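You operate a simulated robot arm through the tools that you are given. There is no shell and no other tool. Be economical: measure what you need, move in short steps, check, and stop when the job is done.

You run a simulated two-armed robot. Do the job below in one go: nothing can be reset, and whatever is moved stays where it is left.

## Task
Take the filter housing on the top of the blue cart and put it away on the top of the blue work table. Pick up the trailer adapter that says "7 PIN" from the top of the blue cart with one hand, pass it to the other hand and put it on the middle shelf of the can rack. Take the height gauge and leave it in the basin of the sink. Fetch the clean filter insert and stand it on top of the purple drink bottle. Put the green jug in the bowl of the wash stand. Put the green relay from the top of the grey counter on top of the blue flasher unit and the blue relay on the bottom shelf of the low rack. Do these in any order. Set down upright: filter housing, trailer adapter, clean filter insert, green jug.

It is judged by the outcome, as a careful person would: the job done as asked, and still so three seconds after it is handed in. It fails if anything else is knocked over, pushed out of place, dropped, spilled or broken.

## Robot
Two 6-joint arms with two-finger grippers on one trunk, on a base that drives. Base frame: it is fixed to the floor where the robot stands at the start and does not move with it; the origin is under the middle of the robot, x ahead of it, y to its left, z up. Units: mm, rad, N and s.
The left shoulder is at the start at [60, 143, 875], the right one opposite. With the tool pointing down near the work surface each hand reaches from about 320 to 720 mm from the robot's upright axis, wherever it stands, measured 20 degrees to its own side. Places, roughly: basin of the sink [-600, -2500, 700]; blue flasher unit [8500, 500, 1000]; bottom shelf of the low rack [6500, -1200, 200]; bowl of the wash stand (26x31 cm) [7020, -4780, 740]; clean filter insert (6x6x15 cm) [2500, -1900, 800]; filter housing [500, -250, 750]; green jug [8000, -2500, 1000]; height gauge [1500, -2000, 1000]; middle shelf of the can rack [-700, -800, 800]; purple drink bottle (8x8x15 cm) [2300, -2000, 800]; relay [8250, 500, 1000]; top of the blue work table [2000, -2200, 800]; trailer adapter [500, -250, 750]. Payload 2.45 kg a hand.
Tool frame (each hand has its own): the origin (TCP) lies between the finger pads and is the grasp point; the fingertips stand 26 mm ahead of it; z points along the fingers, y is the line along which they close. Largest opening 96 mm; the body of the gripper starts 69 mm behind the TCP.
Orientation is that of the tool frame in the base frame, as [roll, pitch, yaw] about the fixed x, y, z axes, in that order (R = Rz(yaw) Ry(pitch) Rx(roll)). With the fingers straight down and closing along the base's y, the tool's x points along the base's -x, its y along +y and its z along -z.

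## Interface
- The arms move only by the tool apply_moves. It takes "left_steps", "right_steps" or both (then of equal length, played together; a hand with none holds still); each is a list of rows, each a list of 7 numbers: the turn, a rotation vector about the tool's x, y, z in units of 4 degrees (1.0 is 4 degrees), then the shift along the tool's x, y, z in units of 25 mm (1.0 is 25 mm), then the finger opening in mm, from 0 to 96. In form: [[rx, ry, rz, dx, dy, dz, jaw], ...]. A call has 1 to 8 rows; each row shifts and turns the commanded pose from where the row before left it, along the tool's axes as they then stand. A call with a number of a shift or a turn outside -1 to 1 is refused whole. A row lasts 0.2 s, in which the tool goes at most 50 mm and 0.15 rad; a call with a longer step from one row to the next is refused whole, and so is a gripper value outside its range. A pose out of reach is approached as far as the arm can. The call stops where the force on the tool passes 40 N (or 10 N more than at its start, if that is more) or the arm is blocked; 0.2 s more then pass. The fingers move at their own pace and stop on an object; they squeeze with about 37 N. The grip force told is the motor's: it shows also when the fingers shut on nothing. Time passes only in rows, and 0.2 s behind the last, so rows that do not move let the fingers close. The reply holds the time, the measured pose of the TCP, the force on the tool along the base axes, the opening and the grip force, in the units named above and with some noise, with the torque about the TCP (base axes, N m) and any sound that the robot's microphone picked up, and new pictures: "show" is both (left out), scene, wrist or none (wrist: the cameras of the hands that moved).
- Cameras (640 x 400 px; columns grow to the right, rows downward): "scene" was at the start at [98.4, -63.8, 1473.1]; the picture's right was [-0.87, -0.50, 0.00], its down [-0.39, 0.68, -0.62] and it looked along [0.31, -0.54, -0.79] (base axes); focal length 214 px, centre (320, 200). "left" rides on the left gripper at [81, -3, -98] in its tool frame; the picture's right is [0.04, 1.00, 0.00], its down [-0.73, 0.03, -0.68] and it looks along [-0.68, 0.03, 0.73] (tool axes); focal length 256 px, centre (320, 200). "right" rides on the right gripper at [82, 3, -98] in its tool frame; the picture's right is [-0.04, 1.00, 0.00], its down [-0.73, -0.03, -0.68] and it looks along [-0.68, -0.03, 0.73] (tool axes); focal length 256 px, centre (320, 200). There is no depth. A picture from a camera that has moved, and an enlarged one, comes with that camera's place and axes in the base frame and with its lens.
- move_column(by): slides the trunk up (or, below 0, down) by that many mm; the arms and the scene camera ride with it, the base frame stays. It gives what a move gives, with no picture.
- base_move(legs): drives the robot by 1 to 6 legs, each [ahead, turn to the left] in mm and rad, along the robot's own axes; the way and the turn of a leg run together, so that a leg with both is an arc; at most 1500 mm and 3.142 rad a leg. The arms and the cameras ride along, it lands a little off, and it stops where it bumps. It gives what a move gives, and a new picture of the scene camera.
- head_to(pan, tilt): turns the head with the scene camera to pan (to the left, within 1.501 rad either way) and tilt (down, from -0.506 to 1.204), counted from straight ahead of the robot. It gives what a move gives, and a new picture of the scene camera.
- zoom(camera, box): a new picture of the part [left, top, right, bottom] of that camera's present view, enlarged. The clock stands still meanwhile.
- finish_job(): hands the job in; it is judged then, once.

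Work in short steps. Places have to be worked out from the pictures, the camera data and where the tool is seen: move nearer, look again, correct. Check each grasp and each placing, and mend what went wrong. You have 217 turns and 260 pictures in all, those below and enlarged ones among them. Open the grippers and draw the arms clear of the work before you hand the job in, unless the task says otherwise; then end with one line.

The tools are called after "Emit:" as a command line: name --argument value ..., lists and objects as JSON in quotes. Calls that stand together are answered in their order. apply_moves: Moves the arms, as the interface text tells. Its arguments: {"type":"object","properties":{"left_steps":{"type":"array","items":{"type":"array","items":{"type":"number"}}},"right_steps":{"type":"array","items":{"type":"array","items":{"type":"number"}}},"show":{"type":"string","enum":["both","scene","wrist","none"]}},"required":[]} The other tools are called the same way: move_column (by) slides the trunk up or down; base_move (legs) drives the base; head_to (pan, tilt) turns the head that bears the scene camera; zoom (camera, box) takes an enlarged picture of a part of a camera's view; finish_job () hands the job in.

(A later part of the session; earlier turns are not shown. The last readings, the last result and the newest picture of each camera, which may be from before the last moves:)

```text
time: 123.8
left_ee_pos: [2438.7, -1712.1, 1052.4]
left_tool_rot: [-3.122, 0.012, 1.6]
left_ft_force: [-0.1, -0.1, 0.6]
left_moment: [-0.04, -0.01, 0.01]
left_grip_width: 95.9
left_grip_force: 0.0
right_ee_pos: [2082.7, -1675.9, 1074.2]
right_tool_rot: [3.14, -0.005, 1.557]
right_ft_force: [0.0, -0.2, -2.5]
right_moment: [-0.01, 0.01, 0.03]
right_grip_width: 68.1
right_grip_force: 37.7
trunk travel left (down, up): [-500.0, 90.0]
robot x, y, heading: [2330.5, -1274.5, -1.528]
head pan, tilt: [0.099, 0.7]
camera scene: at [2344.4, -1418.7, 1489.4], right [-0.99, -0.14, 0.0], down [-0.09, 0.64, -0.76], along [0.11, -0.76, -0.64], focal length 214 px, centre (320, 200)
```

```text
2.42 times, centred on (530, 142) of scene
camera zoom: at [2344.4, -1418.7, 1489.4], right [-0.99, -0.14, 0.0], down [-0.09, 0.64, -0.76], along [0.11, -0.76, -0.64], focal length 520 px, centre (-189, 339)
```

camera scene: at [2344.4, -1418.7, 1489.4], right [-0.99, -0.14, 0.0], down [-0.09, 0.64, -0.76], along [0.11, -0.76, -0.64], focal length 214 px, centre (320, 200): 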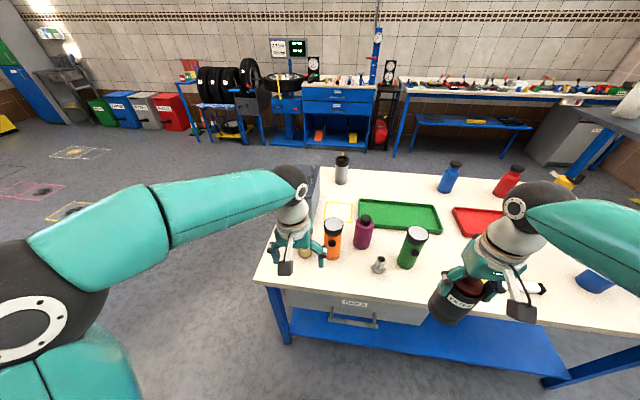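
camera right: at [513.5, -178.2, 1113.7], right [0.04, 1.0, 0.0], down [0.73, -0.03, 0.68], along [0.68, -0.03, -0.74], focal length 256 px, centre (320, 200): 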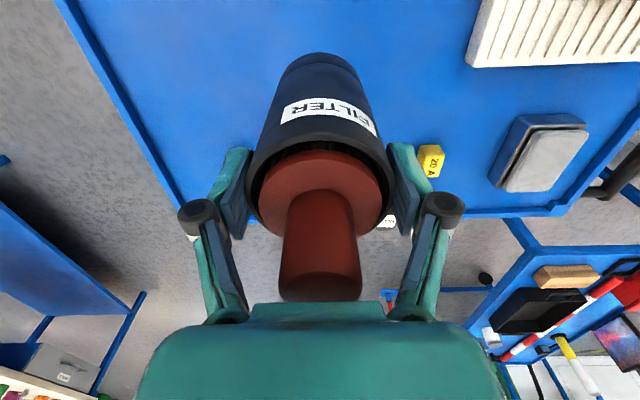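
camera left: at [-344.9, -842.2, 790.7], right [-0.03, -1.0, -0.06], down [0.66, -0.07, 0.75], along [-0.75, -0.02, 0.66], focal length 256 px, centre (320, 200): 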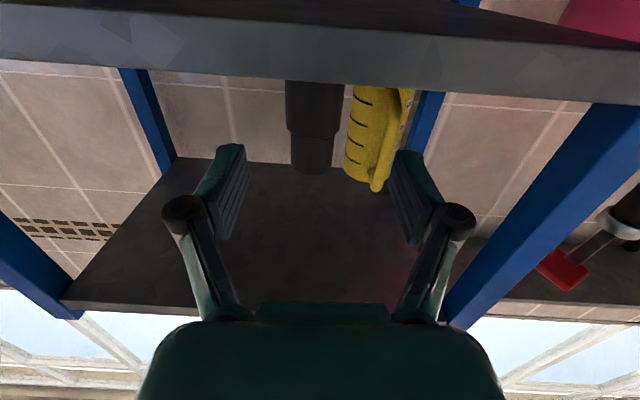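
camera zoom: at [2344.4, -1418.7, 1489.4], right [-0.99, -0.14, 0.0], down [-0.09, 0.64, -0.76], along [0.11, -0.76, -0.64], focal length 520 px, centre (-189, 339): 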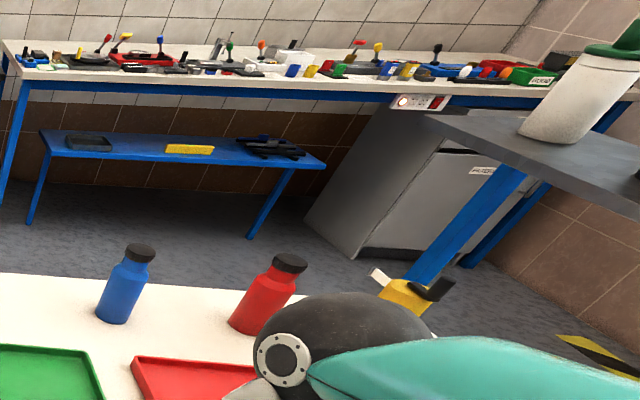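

The ribbed yellow item under the left hand is likely the clean filter insert; checking with the left wrist camera.

Emit:
zoom --camera "left" --box '[0, 0, 640, 400]'

Emit:
zoom --camera "right" --box '[0, 0, 640, 400]'

```text
1.00 times, centred on (320, 200) of left (not enlarged: the box is as wide or as high as the picture)
camera zoom: at [2434.4, -1630.1, 1149.3], right [1.0, 0.07, -0.02], down [0.07, -0.72, 0.69], along [0.03, -0.69, -0.73], focal length 256 px, centre (320, 200)
```

zoom: 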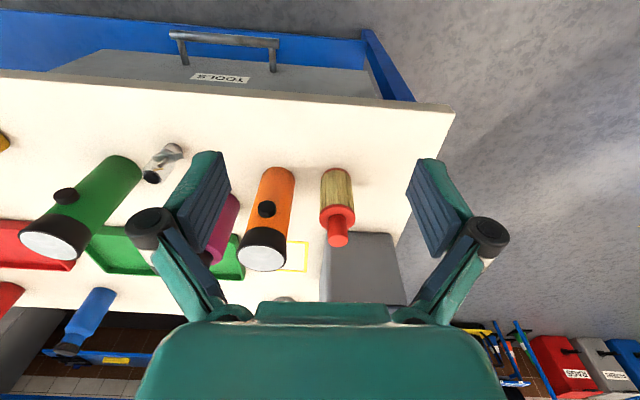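

```text
1.00 times, centred on (320, 200) of right (not enlarged: the box is as wide or as high as the picture)
camera zoom: at [2086.9, -1594.1, 1173.3], right [1.0, -0.05, 0.0], down [-0.04, -0.74, 0.67], along [-0.04, -0.67, -0.74], focal length 256 px, centre (320, 200)
```

zoom: 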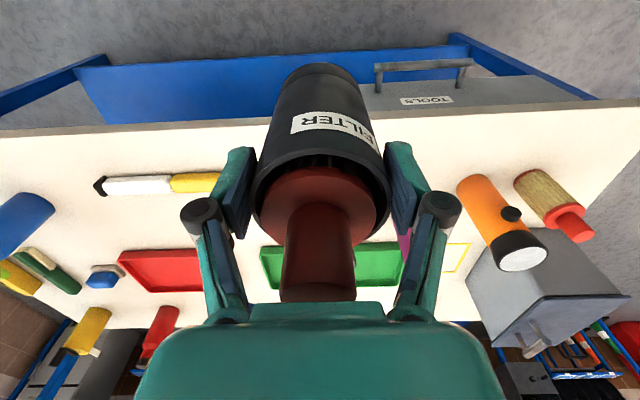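

That's the clean insert: at about (2474,-1915), table z≈770; purple bottle near (2256,-2000), top ≈925. Driving 120 mm closer to bring everything into reach.

Emit:
base_move --legs '[[120, -0.02]]'

Emit:
apply_moves --right_steps '[[0, 0, 0, -0.2, -0.98, -0.4, 40], [0, 0, 0, -0.2, -0.98, -0.4, 40], [0, 0, 0, -0.5, -0.98, 0, 40], [0, 0, 0, -0.5, -0.98, 0, 40], [0, 0, 0, -0.5, -0.5, 0, 40]]' --show "both"

```text
time: 125.0
left_ee_pos: [2433.8, -1837.6, 1050.2]
left_tool_rot: [-3.119, 0.01, 1.581]
left_ft_force: [-1.2, -0.1, -0.5]
left_moment: [0.03, 0.02, -0.03]
left_grip_width: 95.9
left_grip_force: 0.1
right_ee_pos: [2079.9, -1795.4, 1074.3]
right_tool_rot: [3.141, -0.008, 1.538]
right_ft_force: [0.3, -0.8, -2.4]
right_moment: [0.07, 0.06, -0.05]
right_grip_width: 68.1
right_grip_force: 37.1
trunk travel left (down, up): [-500.0, 90.0]
robot x, y, heading: [2333.7, -1396.0, -1.551]
head pan, tilt: [0.099, 0.7]
camera scene: at [2346.8, -1543.4, 1489.1], right [-0.99, -0.12, 0.0], down [-0.08, 0.64, -0.76], along [0.09, -0.76, -0.65], focal length 214 px, centre (320, 200)
```

scene: 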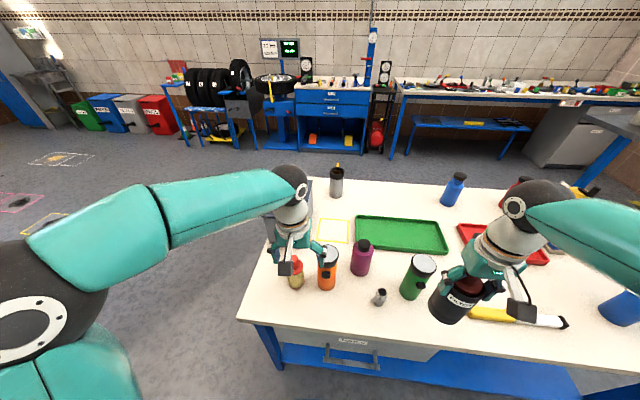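

```text
time: 126.2
left_ee_pos: [2432.5, -1836.3, 1051.4]
left_tool_rot: [-3.12, 0.012, 1.58]
left_ft_force: [0.2, -0.2, 0.1]
left_moment: [0.02, 0.04, 0.0]
left_grip_width: 95.8
left_grip_force: 0.1
right_ee_pos: [1965.6, -1835.8, 1095.9]
right_tool_rot: [3.14, -0.007, 1.538]
right_ft_force: [0.1, -0.8, -2.7]
right_moment: [0.1, 0.01, -0.01]
right_grip_width: 67.9
right_grip_force: 36.7
trunk travel left (down, up): [-500.0, 90.0]
robot x, y, heading: [2334.1, -1396.6, -1.547]
head pan, tilt: [0.099, 0.7]
camera scene: at [2346.6, -1541.4, 1489.3], right [-0.99, -0.12, 0.0], down [-0.08, 0.64, -0.76], along [0.09, -0.76, -0.65], focal length 214 px, centre (320, 200)
camera right: at [1972.2, -1755.1, 1194.4], right [1.0, -0.07, 0.0], down [-0.05, -0.74, 0.67], along [-0.05, -0.67, -0.74], focal length 256 px, centre (320, 200)
```

scene: 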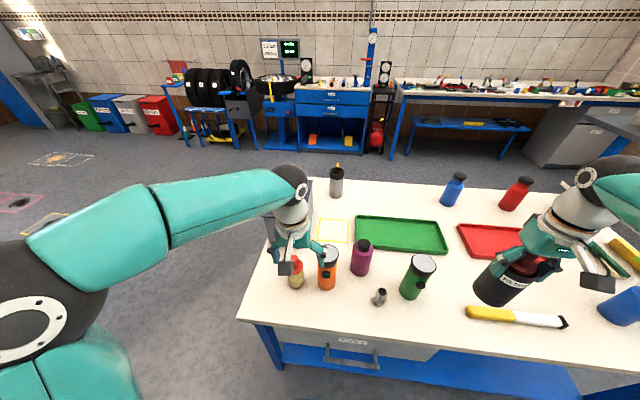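
right: 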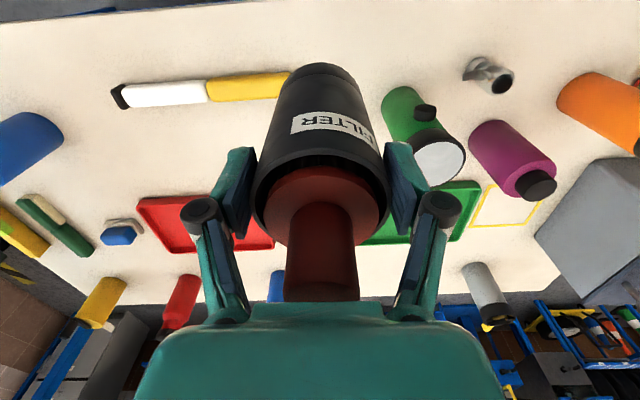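

Free spot for the housing: about (1965,-1965), behind the pen's end and left of the green flashlight. Moving over it and lowering most of the way.

Emit:
apply_moves --right_steps '[[0, 0, 0, -0.87, 0, 0, 40], [0, 0, 0, -0.87, 0, 0, 40], [0, 0, 0, -0.87, 0, 0, 40], [0, 0, 0, -0.87, 0, 0, 40], [0, 0, 0, -0.87, 0, 0, 40], [0, 0, 0, -0.82, 0, 0, 40]]' --show "none"

Emit:
apply_moves --right_steps '[[0, 0, 0, 0, 0, 1, 40], [0, 0, 0, 0, 0, 1, 40], [0, 0, 0, 0, 0, 1, 40], [0, 0, 0, 0, 0, 1, 40], [0, 0, 0, 0, 0, 1, 40], [0, 0, 0, 0, 0, 1, 40], [0, 0, 0, 0, 0, 0.8, 40]]' --show "both"

```text
time: 127.7
left_ee_pos: [2433.3, -1837.0, 1051.3]
left_tool_rot: [-3.12, 0.011, 1.58]
left_ft_force: [-0.1, -1.2, -0.5]
left_moment: [0.0, -0.03, -0.02]
left_grip_width: 96.2
left_grip_force: 0.0
right_ee_pos: [1964.1, -1967.1, 1093.9]
right_tool_rot: [3.14, -0.01, 1.539]
right_ft_force: [-0.4, -0.7, -2.8]
right_moment: [0.04, -0.05, 0.01]
right_grip_width: 68.4
right_grip_force: 37.4
trunk travel left (down, up): [-500.0, 90.0]
robot x, y, heading: [2339.2, -1398.6, -1.559]
head pan, tilt: [0.099, 0.7]
```

```text
time: 129.2
left_ee_pos: [2433.2, -1835.1, 1052.3]
left_tool_rot: [-3.121, 0.01, 1.582]
left_ft_force: [0.0, 0.9, 0.1]
left_moment: [0.0, -0.03, 0.01]
left_grip_width: 96.0
left_grip_force: 0.1
right_ee_pos: [1962.4, -1965.9, 923.0]
right_tool_rot: [3.138, -0.006, 1.538]
right_ft_force: [-0.6, 0.1, -2.5]
right_moment: [0.0, -0.01, 0.02]
right_grip_width: 68.1
right_grip_force: 36.6
trunk travel left (down, up): [-500.0, 90.0]
robot x, y, heading: [2335.0, -1395.9, -1.554]
head pan, tilt: [0.099, 0.7]
camera scene: at [2346.6, -1541.3, 1489.3], right [-0.99, -0.12, 0.0], down [-0.08, 0.64, -0.76], along [0.09, -0.76, -0.64], focal length 214 px, centre (320, 200)
camera right: at [1968.5, -1884.6, 1022.1], right [1.0, -0.07, 0.0], down [-0.05, -0.74, 0.67], along [-0.05, -0.67, -0.74], focal length 256 px, centre (320, 200)
```

scene: 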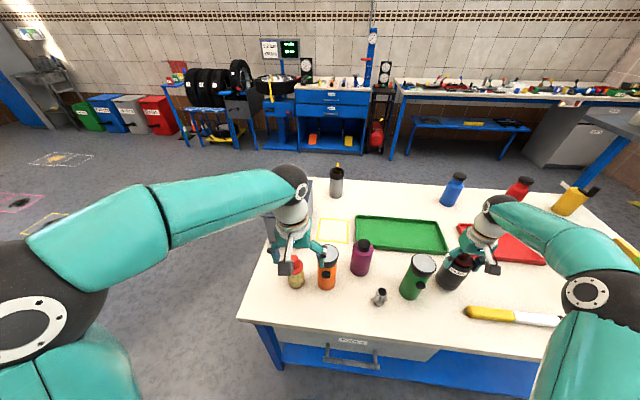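
right: 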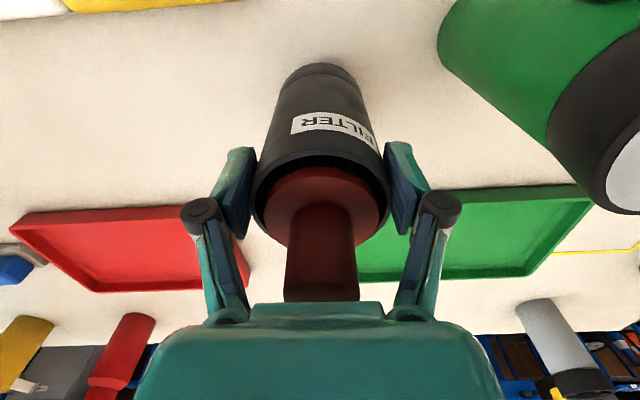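

Spot is clear. Lowering gently to contact.

Emit:
apply_moves --right_steps '[[0, 0, 0, 0, 0, 0.8, 40], [0, 0, 0, 0, 0, 0.4, 40], [0, 0, 0, 0, 0, 0.25, 40], [0, 0, 0, 0, 0, 0.2, 40], [0, 0, 0, 0, 0, 0.15, 40]]' --show "none"

```text
time: 130.4
left_ee_pos: [2435.8, -1833.6, 1052.4]
left_tool_rot: [-3.118, 0.014, 1.582]
left_ft_force: [0.7, 0.6, -0.2]
left_moment: [0.01, -0.01, 0.0]
left_grip_width: 96.2
left_grip_force: 0.0
right_ee_pos: [1962.1, -1962.3, 882.6]
right_tool_rot: [-3.139, 0.002, 1.535]
right_ft_force: [-1.2, -1.4, 33.7]
right_moment: [0.16, 0.04, -0.02]
right_grip_width: 68.2
right_grip_force: 37.3
trunk travel left (down, up): [-500.0, 90.0]
robot x, y, heading: [2334.3, -1399.0, -1.551]
head pan, tilt: [0.099, 0.7]
```

Contact at z≈882 (as expected). Relaxing, opening, and rising.

Emit:
apply_moves --right_steps '[[0, 0, 0, 0, 0, -0.2, 68], [0, 0, 0, 0, 0, 0, 96], [0, 0, 0, 0, 0, 0, 96], [0, 0, 0, 0, 0, -0.5, 96], [0, 0, 0, 0, 0, -1, 96], [0, 0, 0, 0, 0, -1, 96], [0, 0, 0, 0, 0, -1, 96], [0, 0, 0, 0, 0, -1, 96]]' --show "wrist"

Emit:
zoom --camera "left" --box '[0, 0, 640, 400]'

```text
time: 132.2
left_ee_pos: [2433.6, -1836.1, 1051.3]
left_tool_rot: [-3.117, 0.012, 1.584]
left_ft_force: [-0.5, 0.4, 0.6]
left_moment: [0.03, 0.02, -0.01]
left_grip_width: 96.1
left_grip_force: 0.0
right_ee_pos: [1962.7, -1966.5, 996.2]
right_tool_rot: [3.141, -0.007, 1.541]
right_ft_force: [0.2, -0.3, 0.7]
right_moment: [0.01, -0.02, -0.02]
right_grip_width: 95.9
right_grip_force: 0.2
trunk travel left (down, up): [-500.0, 90.0]
robot x, y, heading: [2333.3, -1396.4, -1.551]
head pan, tilt: [0.099, 0.7]
camera right: at [1968.7, -1885.7, 1094.8], right [1.0, -0.07, 0.0], down [-0.05, -0.74, 0.67], along [-0.05, -0.67, -0.74], focal length 256 px, centre (320, 200)
```

right: 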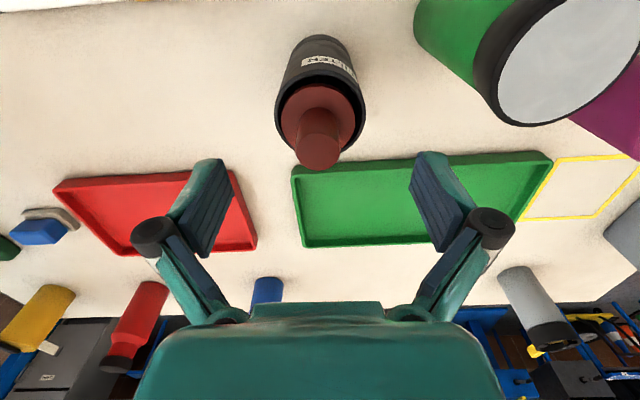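

```text
1.00 times, centred on (320, 200) of left (not enlarged: the box is as wide or as high as the picture)
camera zoom: at [2432.0, -1753.7, 1150.0], right [1.0, 0.05, -0.02], down [0.05, -0.73, 0.69], along [0.02, -0.69, -0.73], focal length 256 px, centre (320, 200)
```

zoom: 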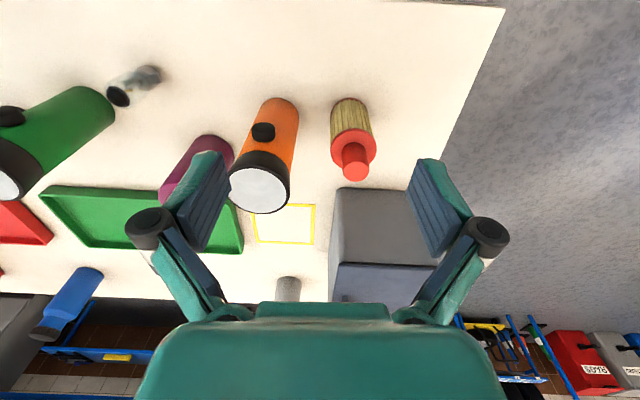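

Housing stands well. Moving the left hand (jaw 60) over the insert's stem at about (2477,-1928).

Emit:
apply_moves --left_steps '[[0, 0, 0, -0.92, 0.44, 0.5, 60], [0, 0, 0, -0.92, 0.44, 0.5, 60], [0, 0, 0, -0.92, 0.44, 0.5, 60], [0, 0, 0, -0.92, 0.44, 0.5, 60]]' --show "wrist"

```text
time: 133.2
left_ee_pos: [2477.2, -1926.4, 1001.3]
left_tool_rot: [-3.12, 0.011, 1.582]
left_ft_force: [0.2, 0.6, 0.3]
left_moment: [0.02, 0.02, -0.04]
left_grip_width: 60.2
left_grip_force: 0.1
right_ee_pos: [1964.6, -1968.0, 994.1]
right_tool_rot: [3.14, -0.007, 1.539]
right_ft_force: [-0.1, -0.1, 0.1]
right_moment: [0.02, 0.0, 0.01]
right_grip_width: 96.1
right_grip_force: 0.0
trunk travel left (down, up): [-500.0, 90.0]
robot x, y, heading: [2338.4, -1396.9, -1.555]
head pan, tilt: [0.099, 0.7]
camera left: at [2475.4, -1844.4, 1098.9], right [1.0, 0.05, -0.02], down [0.05, -0.73, 0.69], along [0.02, -0.69, -0.73], focal length 256 px, centre (320, 200)
```

left: 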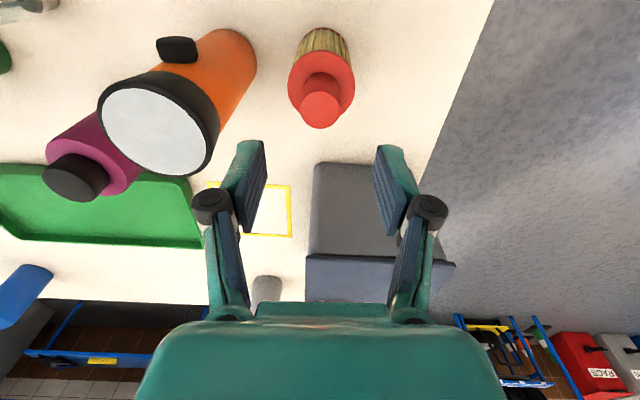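

Centered over the stem. Descending to z≈905 and closing.

Emit:
apply_moves --left_steps '[[0, 0, 0, 0, 0, 0.96, 60], [0, 0, 0, 0, 0, 0.96, 60], [0, 0, 0, 0, 0, 0.96, 60], [0, 0, 0, 0, 0, 0.96, 60], [0, 0, 0, 0, 0, 0, 10], [0, 0, 0, 0, 0, 0, 10], [0, 0, 0, 0, 0, 0, 10]]' --show "wrist"

```text
time: 134.8
left_ee_pos: [2474.2, -1929.7, 907.3]
left_tool_rot: [-3.119, 0.017, 1.581]
left_ft_force: [-4.5, -1.6, 19.6]
left_moment: [-0.08, 0.19, 0.02]
left_grip_width: 28.3
left_grip_force: 37.2
right_ee_pos: [1962.6, -1965.9, 995.6]
right_tool_rot: [3.14, -0.006, 1.536]
right_ft_force: [0.5, 0.0, -0.2]
right_moment: [0.01, -0.01, 0.01]
right_grip_width: 95.9
right_grip_force: 0.1
trunk travel left (down, up): [-500.0, 90.0]
robot x, y, heading: [2331.7, -1395.4, -1.554]
head pan, tilt: [0.099, 0.7]
camera left: at [2472.4, -1846.5, 1005.0], right [1.0, 0.05, -0.02], down [0.05, -0.72, 0.69], along [0.02, -0.69, -0.72], focal length 256 px, centre (320, 200)
```

left: 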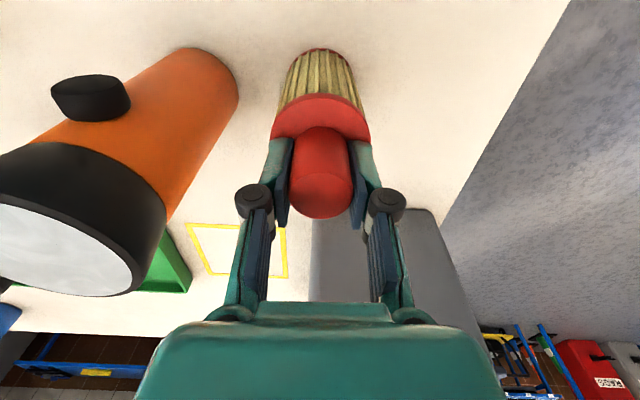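

Gripped. Lifting the insert straight up.

Emit:
apply_moves --left_steps '[[0, 0, 0, 0, 0, -0.5, 10], [0, 0, 0, 0, 0, -1, 10], [0, 0, 0, 0, 0, -1, 10], [0, 0, 0, 0, 0, -1, 10], [0, 0, 0, 0, 0, -1, 10], [0, 0, 0, 0, 0, -1, 10], [0, 0, 0, 0, 0, -1, 10], [0, 0, 0, 0, 0, -1, 10]]' --show "both"

```text
time: 136.7
left_ee_pos: [2477.9, -1925.8, 1095.1]
left_tool_rot: [-3.121, 0.013, 1.582]
left_ft_force: [-0.2, -0.4, -0.6]
left_moment: [0.0, -0.03, -0.01]
left_grip_width: 28.6
left_grip_force: 36.8
right_ee_pos: [1963.6, -1966.8, 995.9]
right_tool_rot: [3.14, -0.006, 1.538]
right_ft_force: [0.2, 0.5, 0.1]
right_moment: [-0.02, 0.04, 0.03]
right_grip_width: 96.2
right_grip_force: 0.1
trunk travel left (down, up): [-500.0, 90.0]
robot x, y, heading: [2335.9, -1397.5, -1.551]
head pan, tilt: [0.099, 0.7]
camera scene: at [2346.8, -1540.5, 1489.4], right [-0.99, -0.12, 0.0], down [-0.08, 0.64, -0.76], along [0.09, -0.76, -0.64], focal length 214 px, centre (320, 200)
camera left: at [2476.7, -1843.0, 1192.7], right [1.0, 0.05, -0.02], down [0.05, -0.72, 0.69], along [0.02, -0.69, -0.73], focal length 256 px, centre (320, 200)
```

scene: 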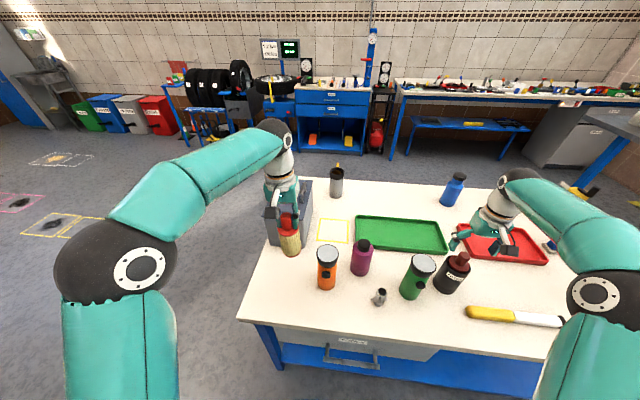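
left: 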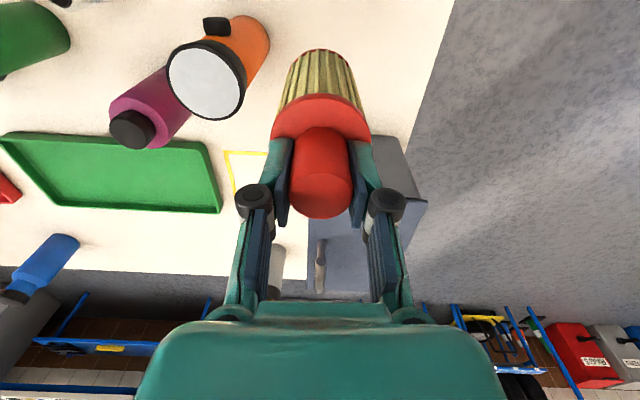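

Purple cap is at about (2254,-2003), z≈922. Moving the insert over, raised to clear the flashlights.

Emit:
apply_moves --left_steps '[[0, 0, 0, 0, -0.4, -1, 10], [0, 0, 0, 0, -0.8, -0.6, 10], [0, 0, 0, -0.4, -1, 0, 10], [0, 0, 0, -0.5, -1, 0, 10], [0, 0, 0, -0.5, -1, 0, 10], [0, 0, 0, -0.5, -1, 0, 10], [0, 0, 0, -0.5, -1, 0, 10], [0, 0, 0, -0.58, -1, 0, 10]]' --show "none"

Emit:
apply_moves --left_steps '[[0, 0, 0, 0, -0.9, 0, 10], [0, 0, 0, 0, -0.87, 0, 10], [0, 0, 0, 0, 0, 0, 10]]' --show "both"

```text
time: 138.4
left_ee_pos: [2313.6, -1955.9, 1107.4]
left_tool_rot: [-3.12, 0.012, 1.58]
left_ft_force: [0.0, -0.2, 0.3]
left_moment: [-0.01, -0.01, -0.02]
left_grip_width: 28.5
left_grip_force: 36.9
left hand out of reach, approached as far as the arm can: row 6, 7, 8
right_ee_pos: [1962.3, -1967.6, 995.0]
right_tool_rot: [3.138, -0.006, 1.537]
right_ft_force: [0.5, -0.5, -0.1]
right_moment: [0.0, -0.01, -0.01]
right_grip_width: 95.9
right_grip_force: 0.1
trunk travel left (down, up): [-500.0, 90.0]
robot x, y, heading: [2334.7, -1395.3, -1.55]
head pan, tilt: [0.099, 0.7]
```

```text
time: 139.2
left_ee_pos: [2289.8, -1950.6, 1107.5]
left_tool_rot: [-3.104, 0.023, 1.616]
left_ft_force: [0.1, 0.3, -0.9]
left_moment: [-0.03, 0.01, 0.0]
left_grip_width: 28.2
left_grip_force: 37.5
left hand out of reach, approached as far as the arm can: row 1, 2
right_ee_pos: [1962.8, -1968.0, 997.1]
right_tool_rot: [-3.142, -0.006, 1.537]
right_ft_force: [0.0, 0.4, 0.0]
right_moment: [-0.02, -0.06, 0.02]
right_grip_width: 96.1
right_grip_force: 0.2
trunk travel left (down, up): [-500.0, 90.0]
robot x, y, heading: [2336.8, -1396.1, -1.558]
head pan, tilt: [0.099, 0.7]
camera scene: at [2346.5, -1541.2, 1491.8], right [-0.99, -0.12, 0.0], down [-0.08, 0.64, -0.76], along [0.09, -0.76, -0.64], focal length 214 px, centre (320, 200)
camera left: at [2286.3, -1867.5, 1203.7], right [1.0, 0.08, -0.04], down [0.09, -0.71, 0.69], along [0.03, -0.7, -0.72], focal length 256 px, centre (320, 200)
```

scene: 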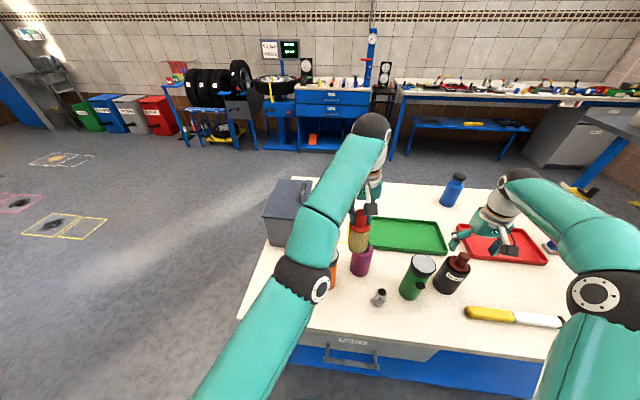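
left: 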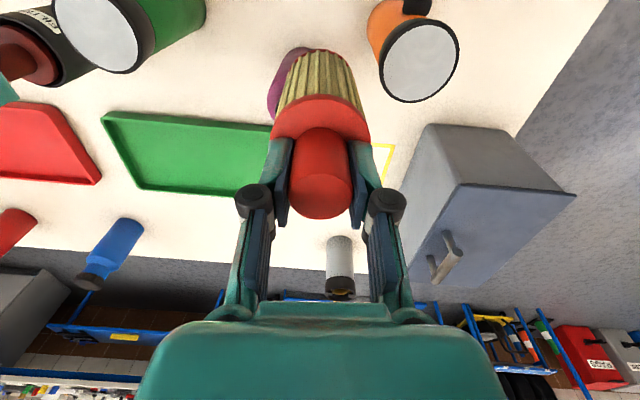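

Out of reach at this height. I'll raise the trunk 90 mm and creep 30 mm ahead to gain reach.

Emit:
move_column --by 90

Emit:
base_move --legs '[[35, 0]]'

```text
time: 140.5
left_ee_pos: [2290.8, -1953.6, 1177.9]
left_tool_rot: [-3.12, -0.003, 1.617]
left_ft_force: [-0.7, 0.0, -0.3]
left_moment: [-0.01, -0.01, 0.03]
left_grip_width: 28.6
left_grip_force: 37.2
right_ee_pos: [1961.4, -1967.4, 1085.5]
right_tool_rot: [3.141, -0.007, 1.539]
right_ft_force: [-0.6, -0.4, 0.0]
right_moment: [-0.02, 0.02, 0.01]
right_grip_width: 96.0
right_grip_force: 0.1
trunk travel left (down, up): [-590.0, 0.0]
robot x, y, heading: [2338.5, -1396.3, -1.551]
head pan, tilt: [0.099, 0.7]
```

```text
time: 141.4
left_ee_pos: [2290.6, -1989.3, 1179.4]
left_tool_rot: [-3.118, 0.0, 1.616]
left_ft_force: [0.0, -0.3, -1.1]
left_moment: [0.01, 0.01, 0.02]
left_grip_width: 28.7
left_grip_force: 37.3
right_ee_pos: [1963.1, -2002.8, 1084.0]
right_tool_rot: [3.141, -0.008, 1.535]
right_ft_force: [0.3, -0.9, -0.5]
right_moment: [0.04, 0.01, 0.0]
right_grip_width: 96.4
right_grip_force: 0.2
trunk travel left (down, up): [-590.0, 0.0]
robot x, y, heading: [2335.4, -1428.1, -1.553]
head pan, tilt: [0.099, 0.7]
camera scene: at [2347.5, -1577.8, 1579.6], right [-0.99, -0.12, 0.0], down [-0.08, 0.64, -0.76], along [0.09, -0.76, -0.65], focal length 214 px, centre (320, 200)
```

scene: 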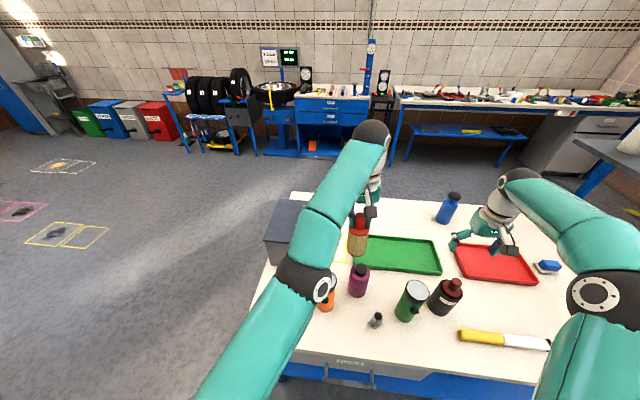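

Stepping down and slightly back to get the commanded pose within reach, then re-measuring.

Emit:
apply_moves --left_steps '[[0, 0, 0, 0.64, 0, 0.7, 10], [0, 0, 0, 0.64, 0, 0.7, 10], [0, 0, 0, 0, 0, 0.6, 10], [0, 0, 0, 0, 0, 0, 10], [0, 0, 0, 0, 0, 0, 10]]' --show "both"

```text
time: 142.6
left_ee_pos: [2293.1, -1989.2, 1178.1]
left_tool_rot: [-3.11, 0.001, 1.643]
left_ft_force: [0.0, 0.0, -0.2]
left_moment: [-0.01, -0.01, -0.01]
left_grip_width: 28.6
left_grip_force: 37.1
left hand out of reach, approached as far as the arm can: row 1, 2, 3
right_ee_pos: [1962.7, -2001.9, 1085.8]
right_tool_rot: [3.141, -0.005, 1.537]
right_ft_force: [-0.1, 0.3, -0.1]
right_moment: [-0.01, 0.04, -0.01]
right_grip_width: 95.8
right_grip_force: 0.0
trunk travel left (down, up): [-590.0, 0.0]
robot x, y, heading: [2338.9, -1428.0, -1.558]
head pan, tilt: [0.099, 0.7]
camera scene: at [2347.5, -1574.8, 1579.3], right [-0.99, -0.12, 0.0], down [-0.08, 0.64, -0.76], along [0.09, -0.76, -0.64], focal length 214 px, centre (320, 200)
camera left: at [2287.9, -1907.9, 1276.6], right [0.99, 0.11, -0.03], down [0.1, -0.73, 0.68], along [0.05, -0.68, -0.73], focal length 256 px, centre (320, 200)
```

scene: 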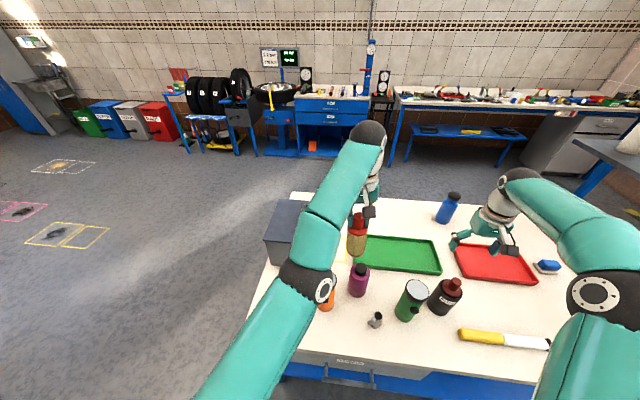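
left: 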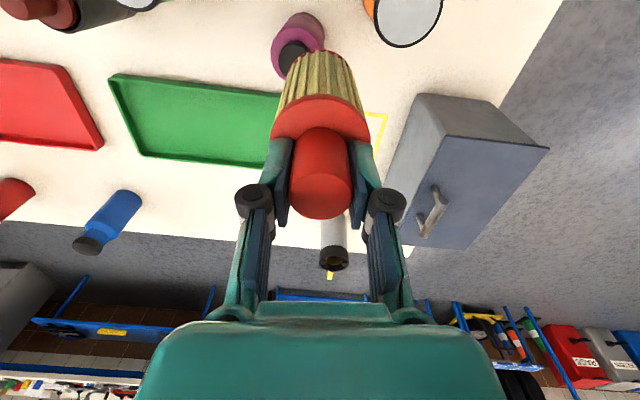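

The arm is stretched due to height; lowering further should bring the target into reach (bottom stays well above the bottle).

Emit:
apply_moves --left_steps '[[0, 0, 0, 0, 0, 1, 10], [0, 0, 0, 0, 0, 1, 10], [0, 0, 0, 0, 0, 1, 10], [0, 0, 0, 0, 0, 0, 10], [0, 0, 0, 0, 0, 0, 10]]' --show "wrist"

```text
time: 143.8
left_ee_pos: [2292.5, -1989.0, 1170.4]
left_tool_rot: [-3.118, -0.006, 1.642]
left_ft_force: [-0.4, -0.9, -1.2]
left_moment: [-0.02, 0.0, 0.04]
left_grip_width: 28.4
left_grip_force: 36.9
left hand out of reach, approached as far as the arm can: row 1, 2, 3
right_ee_pos: [1962.4, -2001.1, 1084.7]
right_tool_rot: [3.142, -0.008, 1.537]
right_ft_force: [0.3, -0.6, 0.0]
right_moment: [-0.01, 0.04, 0.0]
right_grip_width: 96.2
right_grip_force: 0.0
trunk travel left (down, up): [-590.0, 0.0]
robot x, y, heading: [2337.2, -1426.8, -1.558]
head pan, tilt: [0.099, 0.7]
camera left: at [2286.8, -1909.7, 1270.5], right [0.99, 0.11, -0.02], down [0.1, -0.73, 0.67], along [0.06, -0.67, -0.74], focal length 256 px, centre (320, 200)
```

left: 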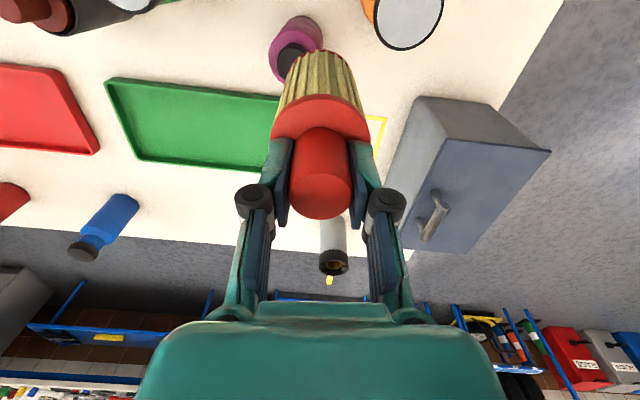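

It seems a joint limit when crossing the midline. Rotating the base right ~0.25 rad puts the bottle on the left arm's own side.

Emit:
base_move --legs '[[0, -0.25]]'

Emit:
apply_moves --left_steps '[[0, 0, 0, 0, 1, 0.6, 10], [0, 0, 0, 0, 1, 0.6, 10], [0, 0, 0, 0, 1, 0.6, 10], [0, 0, 0, 0, 0.5, 0.6, 10], [0, 0, 0, 0, 0, 0, 10]]' --show "both"

```text
time: 144.9
left_ee_pos: [2202.2, -1975.7, 1165.7]
left_tool_rot: [-3.119, -0.015, 1.473]
left_ft_force: [0.0, -1.2, -1.0]
left_moment: [-0.03, -0.04, 0.01]
left_grip_width: 28.6
left_grip_force: 37.2
right_ee_pos: [1873.5, -1928.5, 1086.4]
right_tool_rot: [3.141, -0.008, 1.365]
right_ft_force: [-0.4, 0.5, -0.2]
right_moment: [-0.05, -0.01, -0.01]
right_grip_width: 96.0
right_grip_force: 0.0
trunk travel left (down, up): [-590.0, 0.0]
robot x, y, heading: [2346.3, -1433.0, -1.721]
head pan, tilt: [0.099, 0.7]
stopped in leg 1: the robot was blocked; the commanded pose is now the measured one
camera scene: at [2330.9, -1575.3, 1579.1], right [-1.0, 0.05, 0.0], down [0.03, 0.64, -0.76], along [-0.04, -0.76, -0.64], focal length 214 px, centre (320, 200)
```

scene: 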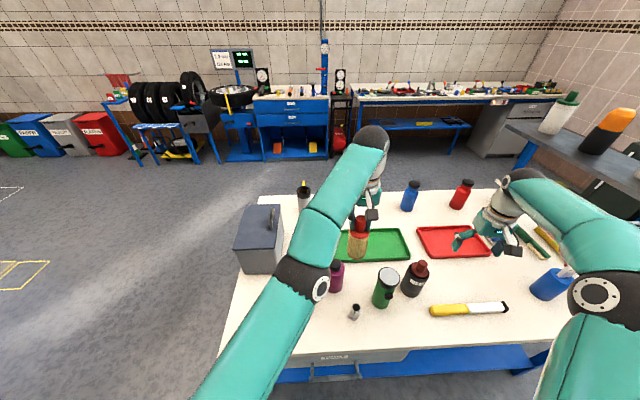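

```text
time: 146.1
left_ee_pos: [2269.9, -2014.5, 1160.8]
left_tool_rot: [-3.123, -0.021, 1.472]
left_ft_force: [-0.3, -0.4, -1.2]
left_moment: [0.0, 0.01, 0.0]
left_grip_width: 28.4
left_grip_force: 36.6
left hand out of reach, approached as far as the arm can: row 1, 2, 3, 4
right_ee_pos: [1873.2, -1928.8, 1086.9]
right_tool_rot: [3.14, -0.01, 1.366]
right_ft_force: [0.3, 0.3, -0.2]
right_moment: [0.0, 0.0, 0.0]
right_grip_width: 96.1
right_grip_force: 0.0
trunk travel left (down, up): [-590.0, 0.0]
robot x, y, heading: [2345.3, -1433.9, -1.724]
head pan, tilt: [0.099, 0.7]
camera scene: at [2331.3, -1575.9, 1579.3], right [-1.0, 0.05, 0.0], down [0.03, 0.64, -0.76], along [-0.04, -0.76, -0.64], focal length 214 px, centre (320, 200)
camera left: at [2275.9, -1935.9, 1260.8], right [1.0, -0.06, -0.02], down [-0.03, -0.75, 0.66], along [-0.05, -0.66, -0.75], focal length 256 px, centre (320, 200)
```

scene: 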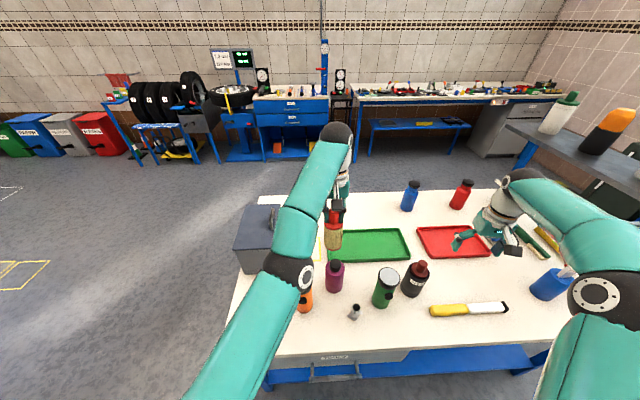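
left: 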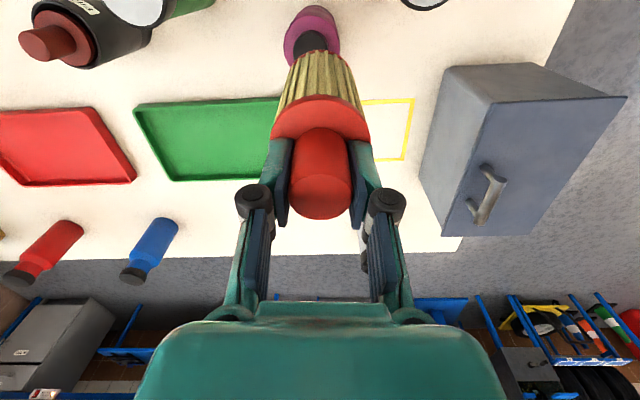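

The elbow seems straightened (singular). Pulling the hand back toward the robot to bend it.

Emit:
apply_moves --left_steps '[[0, 0, 0, 1, 0, 0, 10], [0, 0, 0, 1, 0, 0, 10], [0, 0, 0, 1, 0, 0, 10], [0, 0, 0, 1, 0, 0, 10], [0, 0, 0, 0, 0, 0, 10]]' --show "none"

```text
time: 147.3
left_ee_pos: [2233.6, -1992.5, 1171.2]
left_tool_rot: [-3.119, -0.015, 1.471]
left_ft_force: [0.2, 0.2, 0.7]
left_moment: [0.0, -0.03, 0.0]
left_grip_width: 28.4
left_grip_force: 36.8
left hand out of reach, approached as far as the arm can: row 1, 2, 3, 4
right_ee_pos: [1874.2, -1928.5, 1086.2]
right_tool_rot: [3.141, -0.008, 1.365]
right_ft_force: [-0.3, -0.6, -0.6]
right_moment: [0.0, -0.02, -0.02]
right_grip_width: 95.8
right_grip_force: 0.1
trunk travel left (down, up): [-590.0, 0.0]
robot x, y, heading: [2344.4, -1429.8, -1.722]
head pan, tilt: [0.099, 0.7]
```

Trying a few hold rows with a lateral nudge to see if the arm converges.

Emit:
apply_moves --left_steps '[[0, 0, 0, 0.5, 1, 0, 10], [0, 0, 0, 0.5, 1, 0, 10], [0, 0, 0, 0.5, 1, 0, 10], [0, 0, 0, 0.5, 1, 0, 10], [0, 0, 0, 0, 1, 0, 10], [0, 0, 0, 0, 1, 0, 10], [0, 0, 0, 0, 0, 0, 10], [0, 0, 0, 0, 0, 0, 10]]' --show "scene"

```text
time: 149.1
left_ee_pos: [2344.2, -2045.9, 1168.5]
left_tool_rot: [-3.118, -0.015, 1.472]
left_ft_force: [0.6, 0.3, -1.3]
left_moment: [0.02, -0.01, -0.01]
left_grip_width: 28.6
left_grip_force: 37.0
left hand out of reach, approached as far as the arm can: row 1, 2, 3, 4, 5, 6
right_ee_pos: [1873.8, -1928.5, 1085.6]
right_tool_rot: [3.14, -0.009, 1.364]
right_ft_force: [-0.3, -0.3, 0.7]
right_moment: [-0.02, 0.01, 0.02]
right_grip_width: 96.2
right_grip_force: 0.1
trunk travel left (down, up): [-590.0, 0.0]
robot x, y, heading: [2341.9, -1428.6, -1.721]
head pan, tilt: [0.099, 0.7]
camera scene: at [2331.8, -1576.1, 1579.3], right [-1.0, 0.05, 0.0], down [0.03, 0.64, -0.76], along [-0.04, -0.76, -0.64], focal length 214 px, centre (320, 200)
```

scene: 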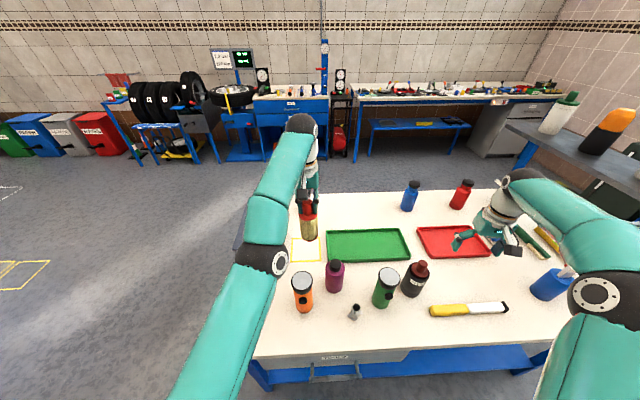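

Arm is locked straight. I'll try tilting the tool a bit to break the singularity.

Emit:
apply_moves --left_steps '[[0, -1, 0, 0, 0, 0, 10], [0, -1, 0, 0, 0, 0, 10], [0, -1, 0, 0, 0, 0, 10], [0, 0, 0, 0, 0, 0, 10]]' --show "none"

```text
time: 150.1
left_ee_pos: [2342.4, -2054.4, 1198.2]
left_tool_rot: [-3.132, 0.129, 1.479]
left_ft_force: [-0.9, -0.4, 0.2]
left_moment: [0.01, 0.01, 0.0]
left_grip_width: 28.4
left_grip_force: 36.5
left hand out of reach, approached as far as the arm can: row 1, 2, 3
right_ee_pos: [1873.2, -1929.8, 1084.7]
right_tool_rot: [3.14, -0.01, 1.366]
right_ft_force: [0.3, -0.6, -0.1]
right_moment: [0.02, -0.01, 0.01]
right_grip_width: 96.0
right_grip_force: 0.0
trunk travel left (down, up): [-590.0, 0.0]
robot x, y, heading: [2342.5, -1430.7, -1.726]
head pan, tilt: [0.099, 0.7]
```

The IK appears stuck on the wrong side of straight. I'll push the command outward/upward past full extension, then pull back in.

Emit:
apply_moves --left_steps '[[0, 1, 0, -1, 0, -1, 10], [0, 1, 0, -1, 0, -1, 10], [0, 1, 0, -1, 0, -1, 10], [0, 0, 0, -1, 0, -1, 10], [0, 0, 0, -1, 0, -1, 10], [0, 0, 0, -1, 0, -1, 10], [0, 0, 0, -1, 0, -1, 10], [0, 0, 0, -1, 0, -1, 10]]' --show "none"

Emit:
apply_moves --left_steps '[[0, 0, 0, -1, 0, 0, 10], [0, 0, 0, -1, 0, 0, 10], [0, 0, 0, -1, 0, 0, 10], [0, 0, 0, 0, 0, 0, 10]]' --show "none"

```text
time: 151.9
left_ee_pos: [2375.0, -2007.8, 1222.8]
left_tool_rot: [-3.129, -0.079, 1.477]
left_ft_force: [0.8, -0.3, -0.9]
left_moment: [-0.04, 0.01, 0.03]
left_grip_width: 28.3
left_grip_force: 36.7
left hand out of reach, approached as far as the arm can: row 1, 2, 3, 4, 5, 6, 7, 8
right_ee_pos: [1873.6, -1929.7, 1086.1]
right_tool_rot: [3.141, -0.006, 1.365]
right_ft_force: [0.4, -0.3, 0.6]
right_moment: [0.0, -0.01, 0.0]
right_grip_width: 95.9
right_grip_force: 0.0
trunk travel left (down, up): [-590.0, 0.0]
robot x, y, heading: [2343.8, -1432.7, -1.722]
head pan, tilt: [0.099, 0.7]
```

```text
time: 152.9
left_ee_pos: [2377.0, -2031.3, 1186.2]
left_tool_rot: [-3.133, -0.083, 1.476]
left_ft_force: [0.6, 0.2, -0.3]
left_moment: [-0.04, 0.02, 0.01]
left_grip_width: 28.4
left_grip_force: 36.8
left hand out of reach, approached as far as the arm can: row 1, 2, 3
right_ee_pos: [1874.6, -1928.1, 1086.5]
right_tool_rot: [3.14, -0.008, 1.365]
right_ft_force: [1.1, 0.1, -0.9]
right_moment: [-0.02, 0.04, -0.02]
right_grip_width: 96.0
right_grip_force: 0.1
trunk travel left (down, up): [-590.0, 0.0]
robot x, y, heading: [2346.2, -1427.4, -1.723]
head pan, tilt: [0.099, 0.7]
```

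Now pulling back in along the radial line.

Emit:
apply_moves --left_steps '[[0, 0, 0, 1, 0, 0.7, 10], [0, 0, 0, 1, 0, 0.7, 10], [0, 0, 0, 1, 0, 0.7, 10], [0, 0, 0, 1, 0, 0.7, 10], [0, 0, 0, 1, 0, 0.7, 10], [0, 0, 0, 1, 0, 0.7, 10], [0, 0, 0, 1, 0, 0.7, 10], [0, 0, 0, 1, 0, 0.7, 10]]' --show "none"

Emit:
apply_moves --left_steps '[[0, 0, 0, 1, 0, 0.7, 10], [0, 0, 0, 1, 0, 0.7, 10], [0, 0, 0, 1, 0, 0.7, 10], [0, 0, 0, 1, 0, 0.7, 10], [0, 0, 0, 0, 0, 0, 10], [0, 0, 0, 0, 0, 0, 10]]' --show "scene"

```text
time: 154.7
left_ee_pos: [2396.9, -1820.8, 1069.2]
left_tool_rot: [-3.131, -0.082, 1.477]
left_ft_force: [-0.5, -0.5, -0.5]
left_moment: [0.0, -0.02, 0.0]
left_grip_width: 28.5
left_grip_force: 37.0
right_ee_pos: [1874.2, -1928.6, 1086.0]
right_tool_rot: [3.14, -0.005, 1.365]
right_ft_force: [-0.3, -0.5, 0.2]
right_moment: [0.03, 0.04, -0.01]
right_grip_width: 96.3
right_grip_force: 0.2
trunk travel left (down, up): [-590.0, 0.0]
robot x, y, heading: [2344.7, -1433.2, -1.725]
head pan, tilt: [0.099, 0.7]
```

```text
time: 156.1
left_ee_pos: [2405.1, -1716.2, 1005.8]
left_tool_rot: [-3.131, -0.084, 1.478]
left_ft_force: [0.2, 0.5, -0.7]
left_moment: [-0.05, 0.01, -0.03]
left_grip_width: 28.6
left_grip_force: 37.4
right_ee_pos: [1873.6, -1928.8, 1085.5]
right_tool_rot: [3.14, -0.007, 1.365]
right_ft_force: [1.0, 0.7, 0.4]
right_moment: [0.0, -0.03, -0.03]
right_grip_width: 96.1
right_grip_force: 0.0
trunk travel left (down, up): [-590.0, 0.0]
robot x, y, heading: [2343.7, -1431.6, -1.725]
head pan, tilt: [0.099, 0.7]
camera scene: at [2331.6, -1575.2, 1579.4], right [-1.0, 0.05, 0.0], down [0.03, 0.64, -0.76], along [-0.04, -0.76, -0.64], focal length 214 px, centre (320, 200)
```

scene: 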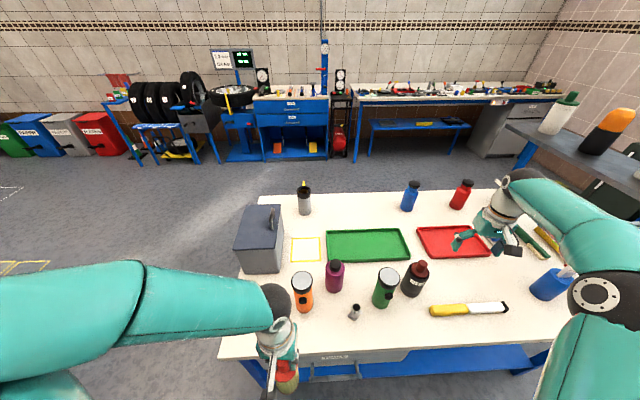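

Freed. Now raising, levelling the tool, and moving along a reachable path to the bottle at (2254,-2003) with TCP z≈1100.

Emit:
apply_moves --left_steps '[[0, -0.3, 0, 0, -1, -0.95, 10], [0, -0.3, 0, 0, -1, -0.95, 10], [0, -0.3, 0, 0, -1, -0.95, 10], [0, -0.3, 0, 0, -1, -0.95, 10], [0, 0, 0, -1, -0.24, 0, 10], [0, 0, 0, -1, -0.24, 0, 10], [0, 0, 0, -1, -0.24, 0, 10], [0, 0, 0, -1, -0.24, 0, 10]]' --show "none"

Emit:
apply_moves --left_steps '[[0, 0, 0, -1, 0, 0, 10], [0, 0, 0, -1, 0, 0, 10], [0, 0, 0, -1, 0, 0, 10], [0, 0, 0, -1, 0, 0, 10], [0, 0, 0, -1, 0, 0, 10], [0, 0, 0, 0, 0, 0, 10]]' --show "both"

```text
time: 157.9
left_ee_pos: [2271.3, -1808.9, 1100.4]
left_tool_rot: [-3.13, 0.0, 1.477]
left_ft_force: [0.6, -0.7, -0.4]
left_moment: [0.02, -0.02, 0.05]
left_grip_width: 28.3
left_grip_force: 36.6
right_ee_pos: [1874.6, -1930.1, 1085.6]
right_tool_rot: [3.141, -0.009, 1.365]
right_ft_force: [0.9, 0.3, -0.3]
right_moment: [-0.02, -0.02, 0.01]
right_grip_width: 96.0
right_grip_force: 0.1
trunk travel left (down, up): [-590.0, 0.0]
robot x, y, heading: [2345.7, -1431.4, -1.722]
head pan, tilt: [0.099, 0.7]
```

```text
time: 159.3
left_ee_pos: [2258.6, -1934.5, 1099.6]
left_tool_rot: [-3.134, 0.0, 1.476]
left_ft_force: [0.0, -0.6, -1.4]
left_moment: [-0.03, -0.03, 0.03]
left_grip_width: 28.3
left_grip_force: 37.3
right_ee_pos: [1874.1, -1928.3, 1086.7]
right_tool_rot: [3.14, -0.008, 1.366]
right_ft_force: [0.1, 0.7, -0.4]
right_moment: [-0.04, 0.05, 0.0]
right_grip_width: 96.1
right_grip_force: 0.0
trunk travel left (down, up): [-590.0, 0.0]
robot x, y, heading: [2346.1, -1431.5, -1.722]
head pan, tilt: [0.099, 0.7]
camera scene: at [2331.7, -1575.1, 1579.4], right [-1.0, 0.05, 0.0], down [0.03, 0.64, -0.76], along [-0.04, -0.76, -0.64], focal length 214 px, centre (320, 200)
camera left: at [2264.9, -1854.0, 1198.9], right [1.0, -0.05, -0.01], down [-0.03, -0.73, 0.68], along [-0.04, -0.68, -0.73], focal length 256 px, centre (320, 200)
```

scene: 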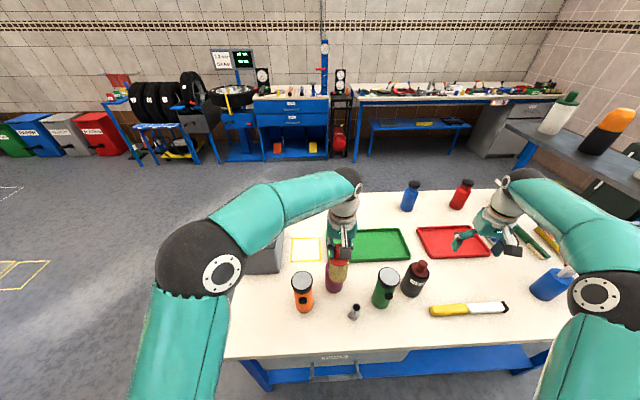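
left: 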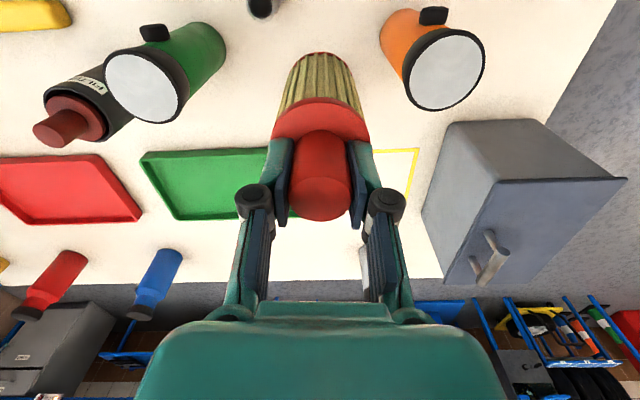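

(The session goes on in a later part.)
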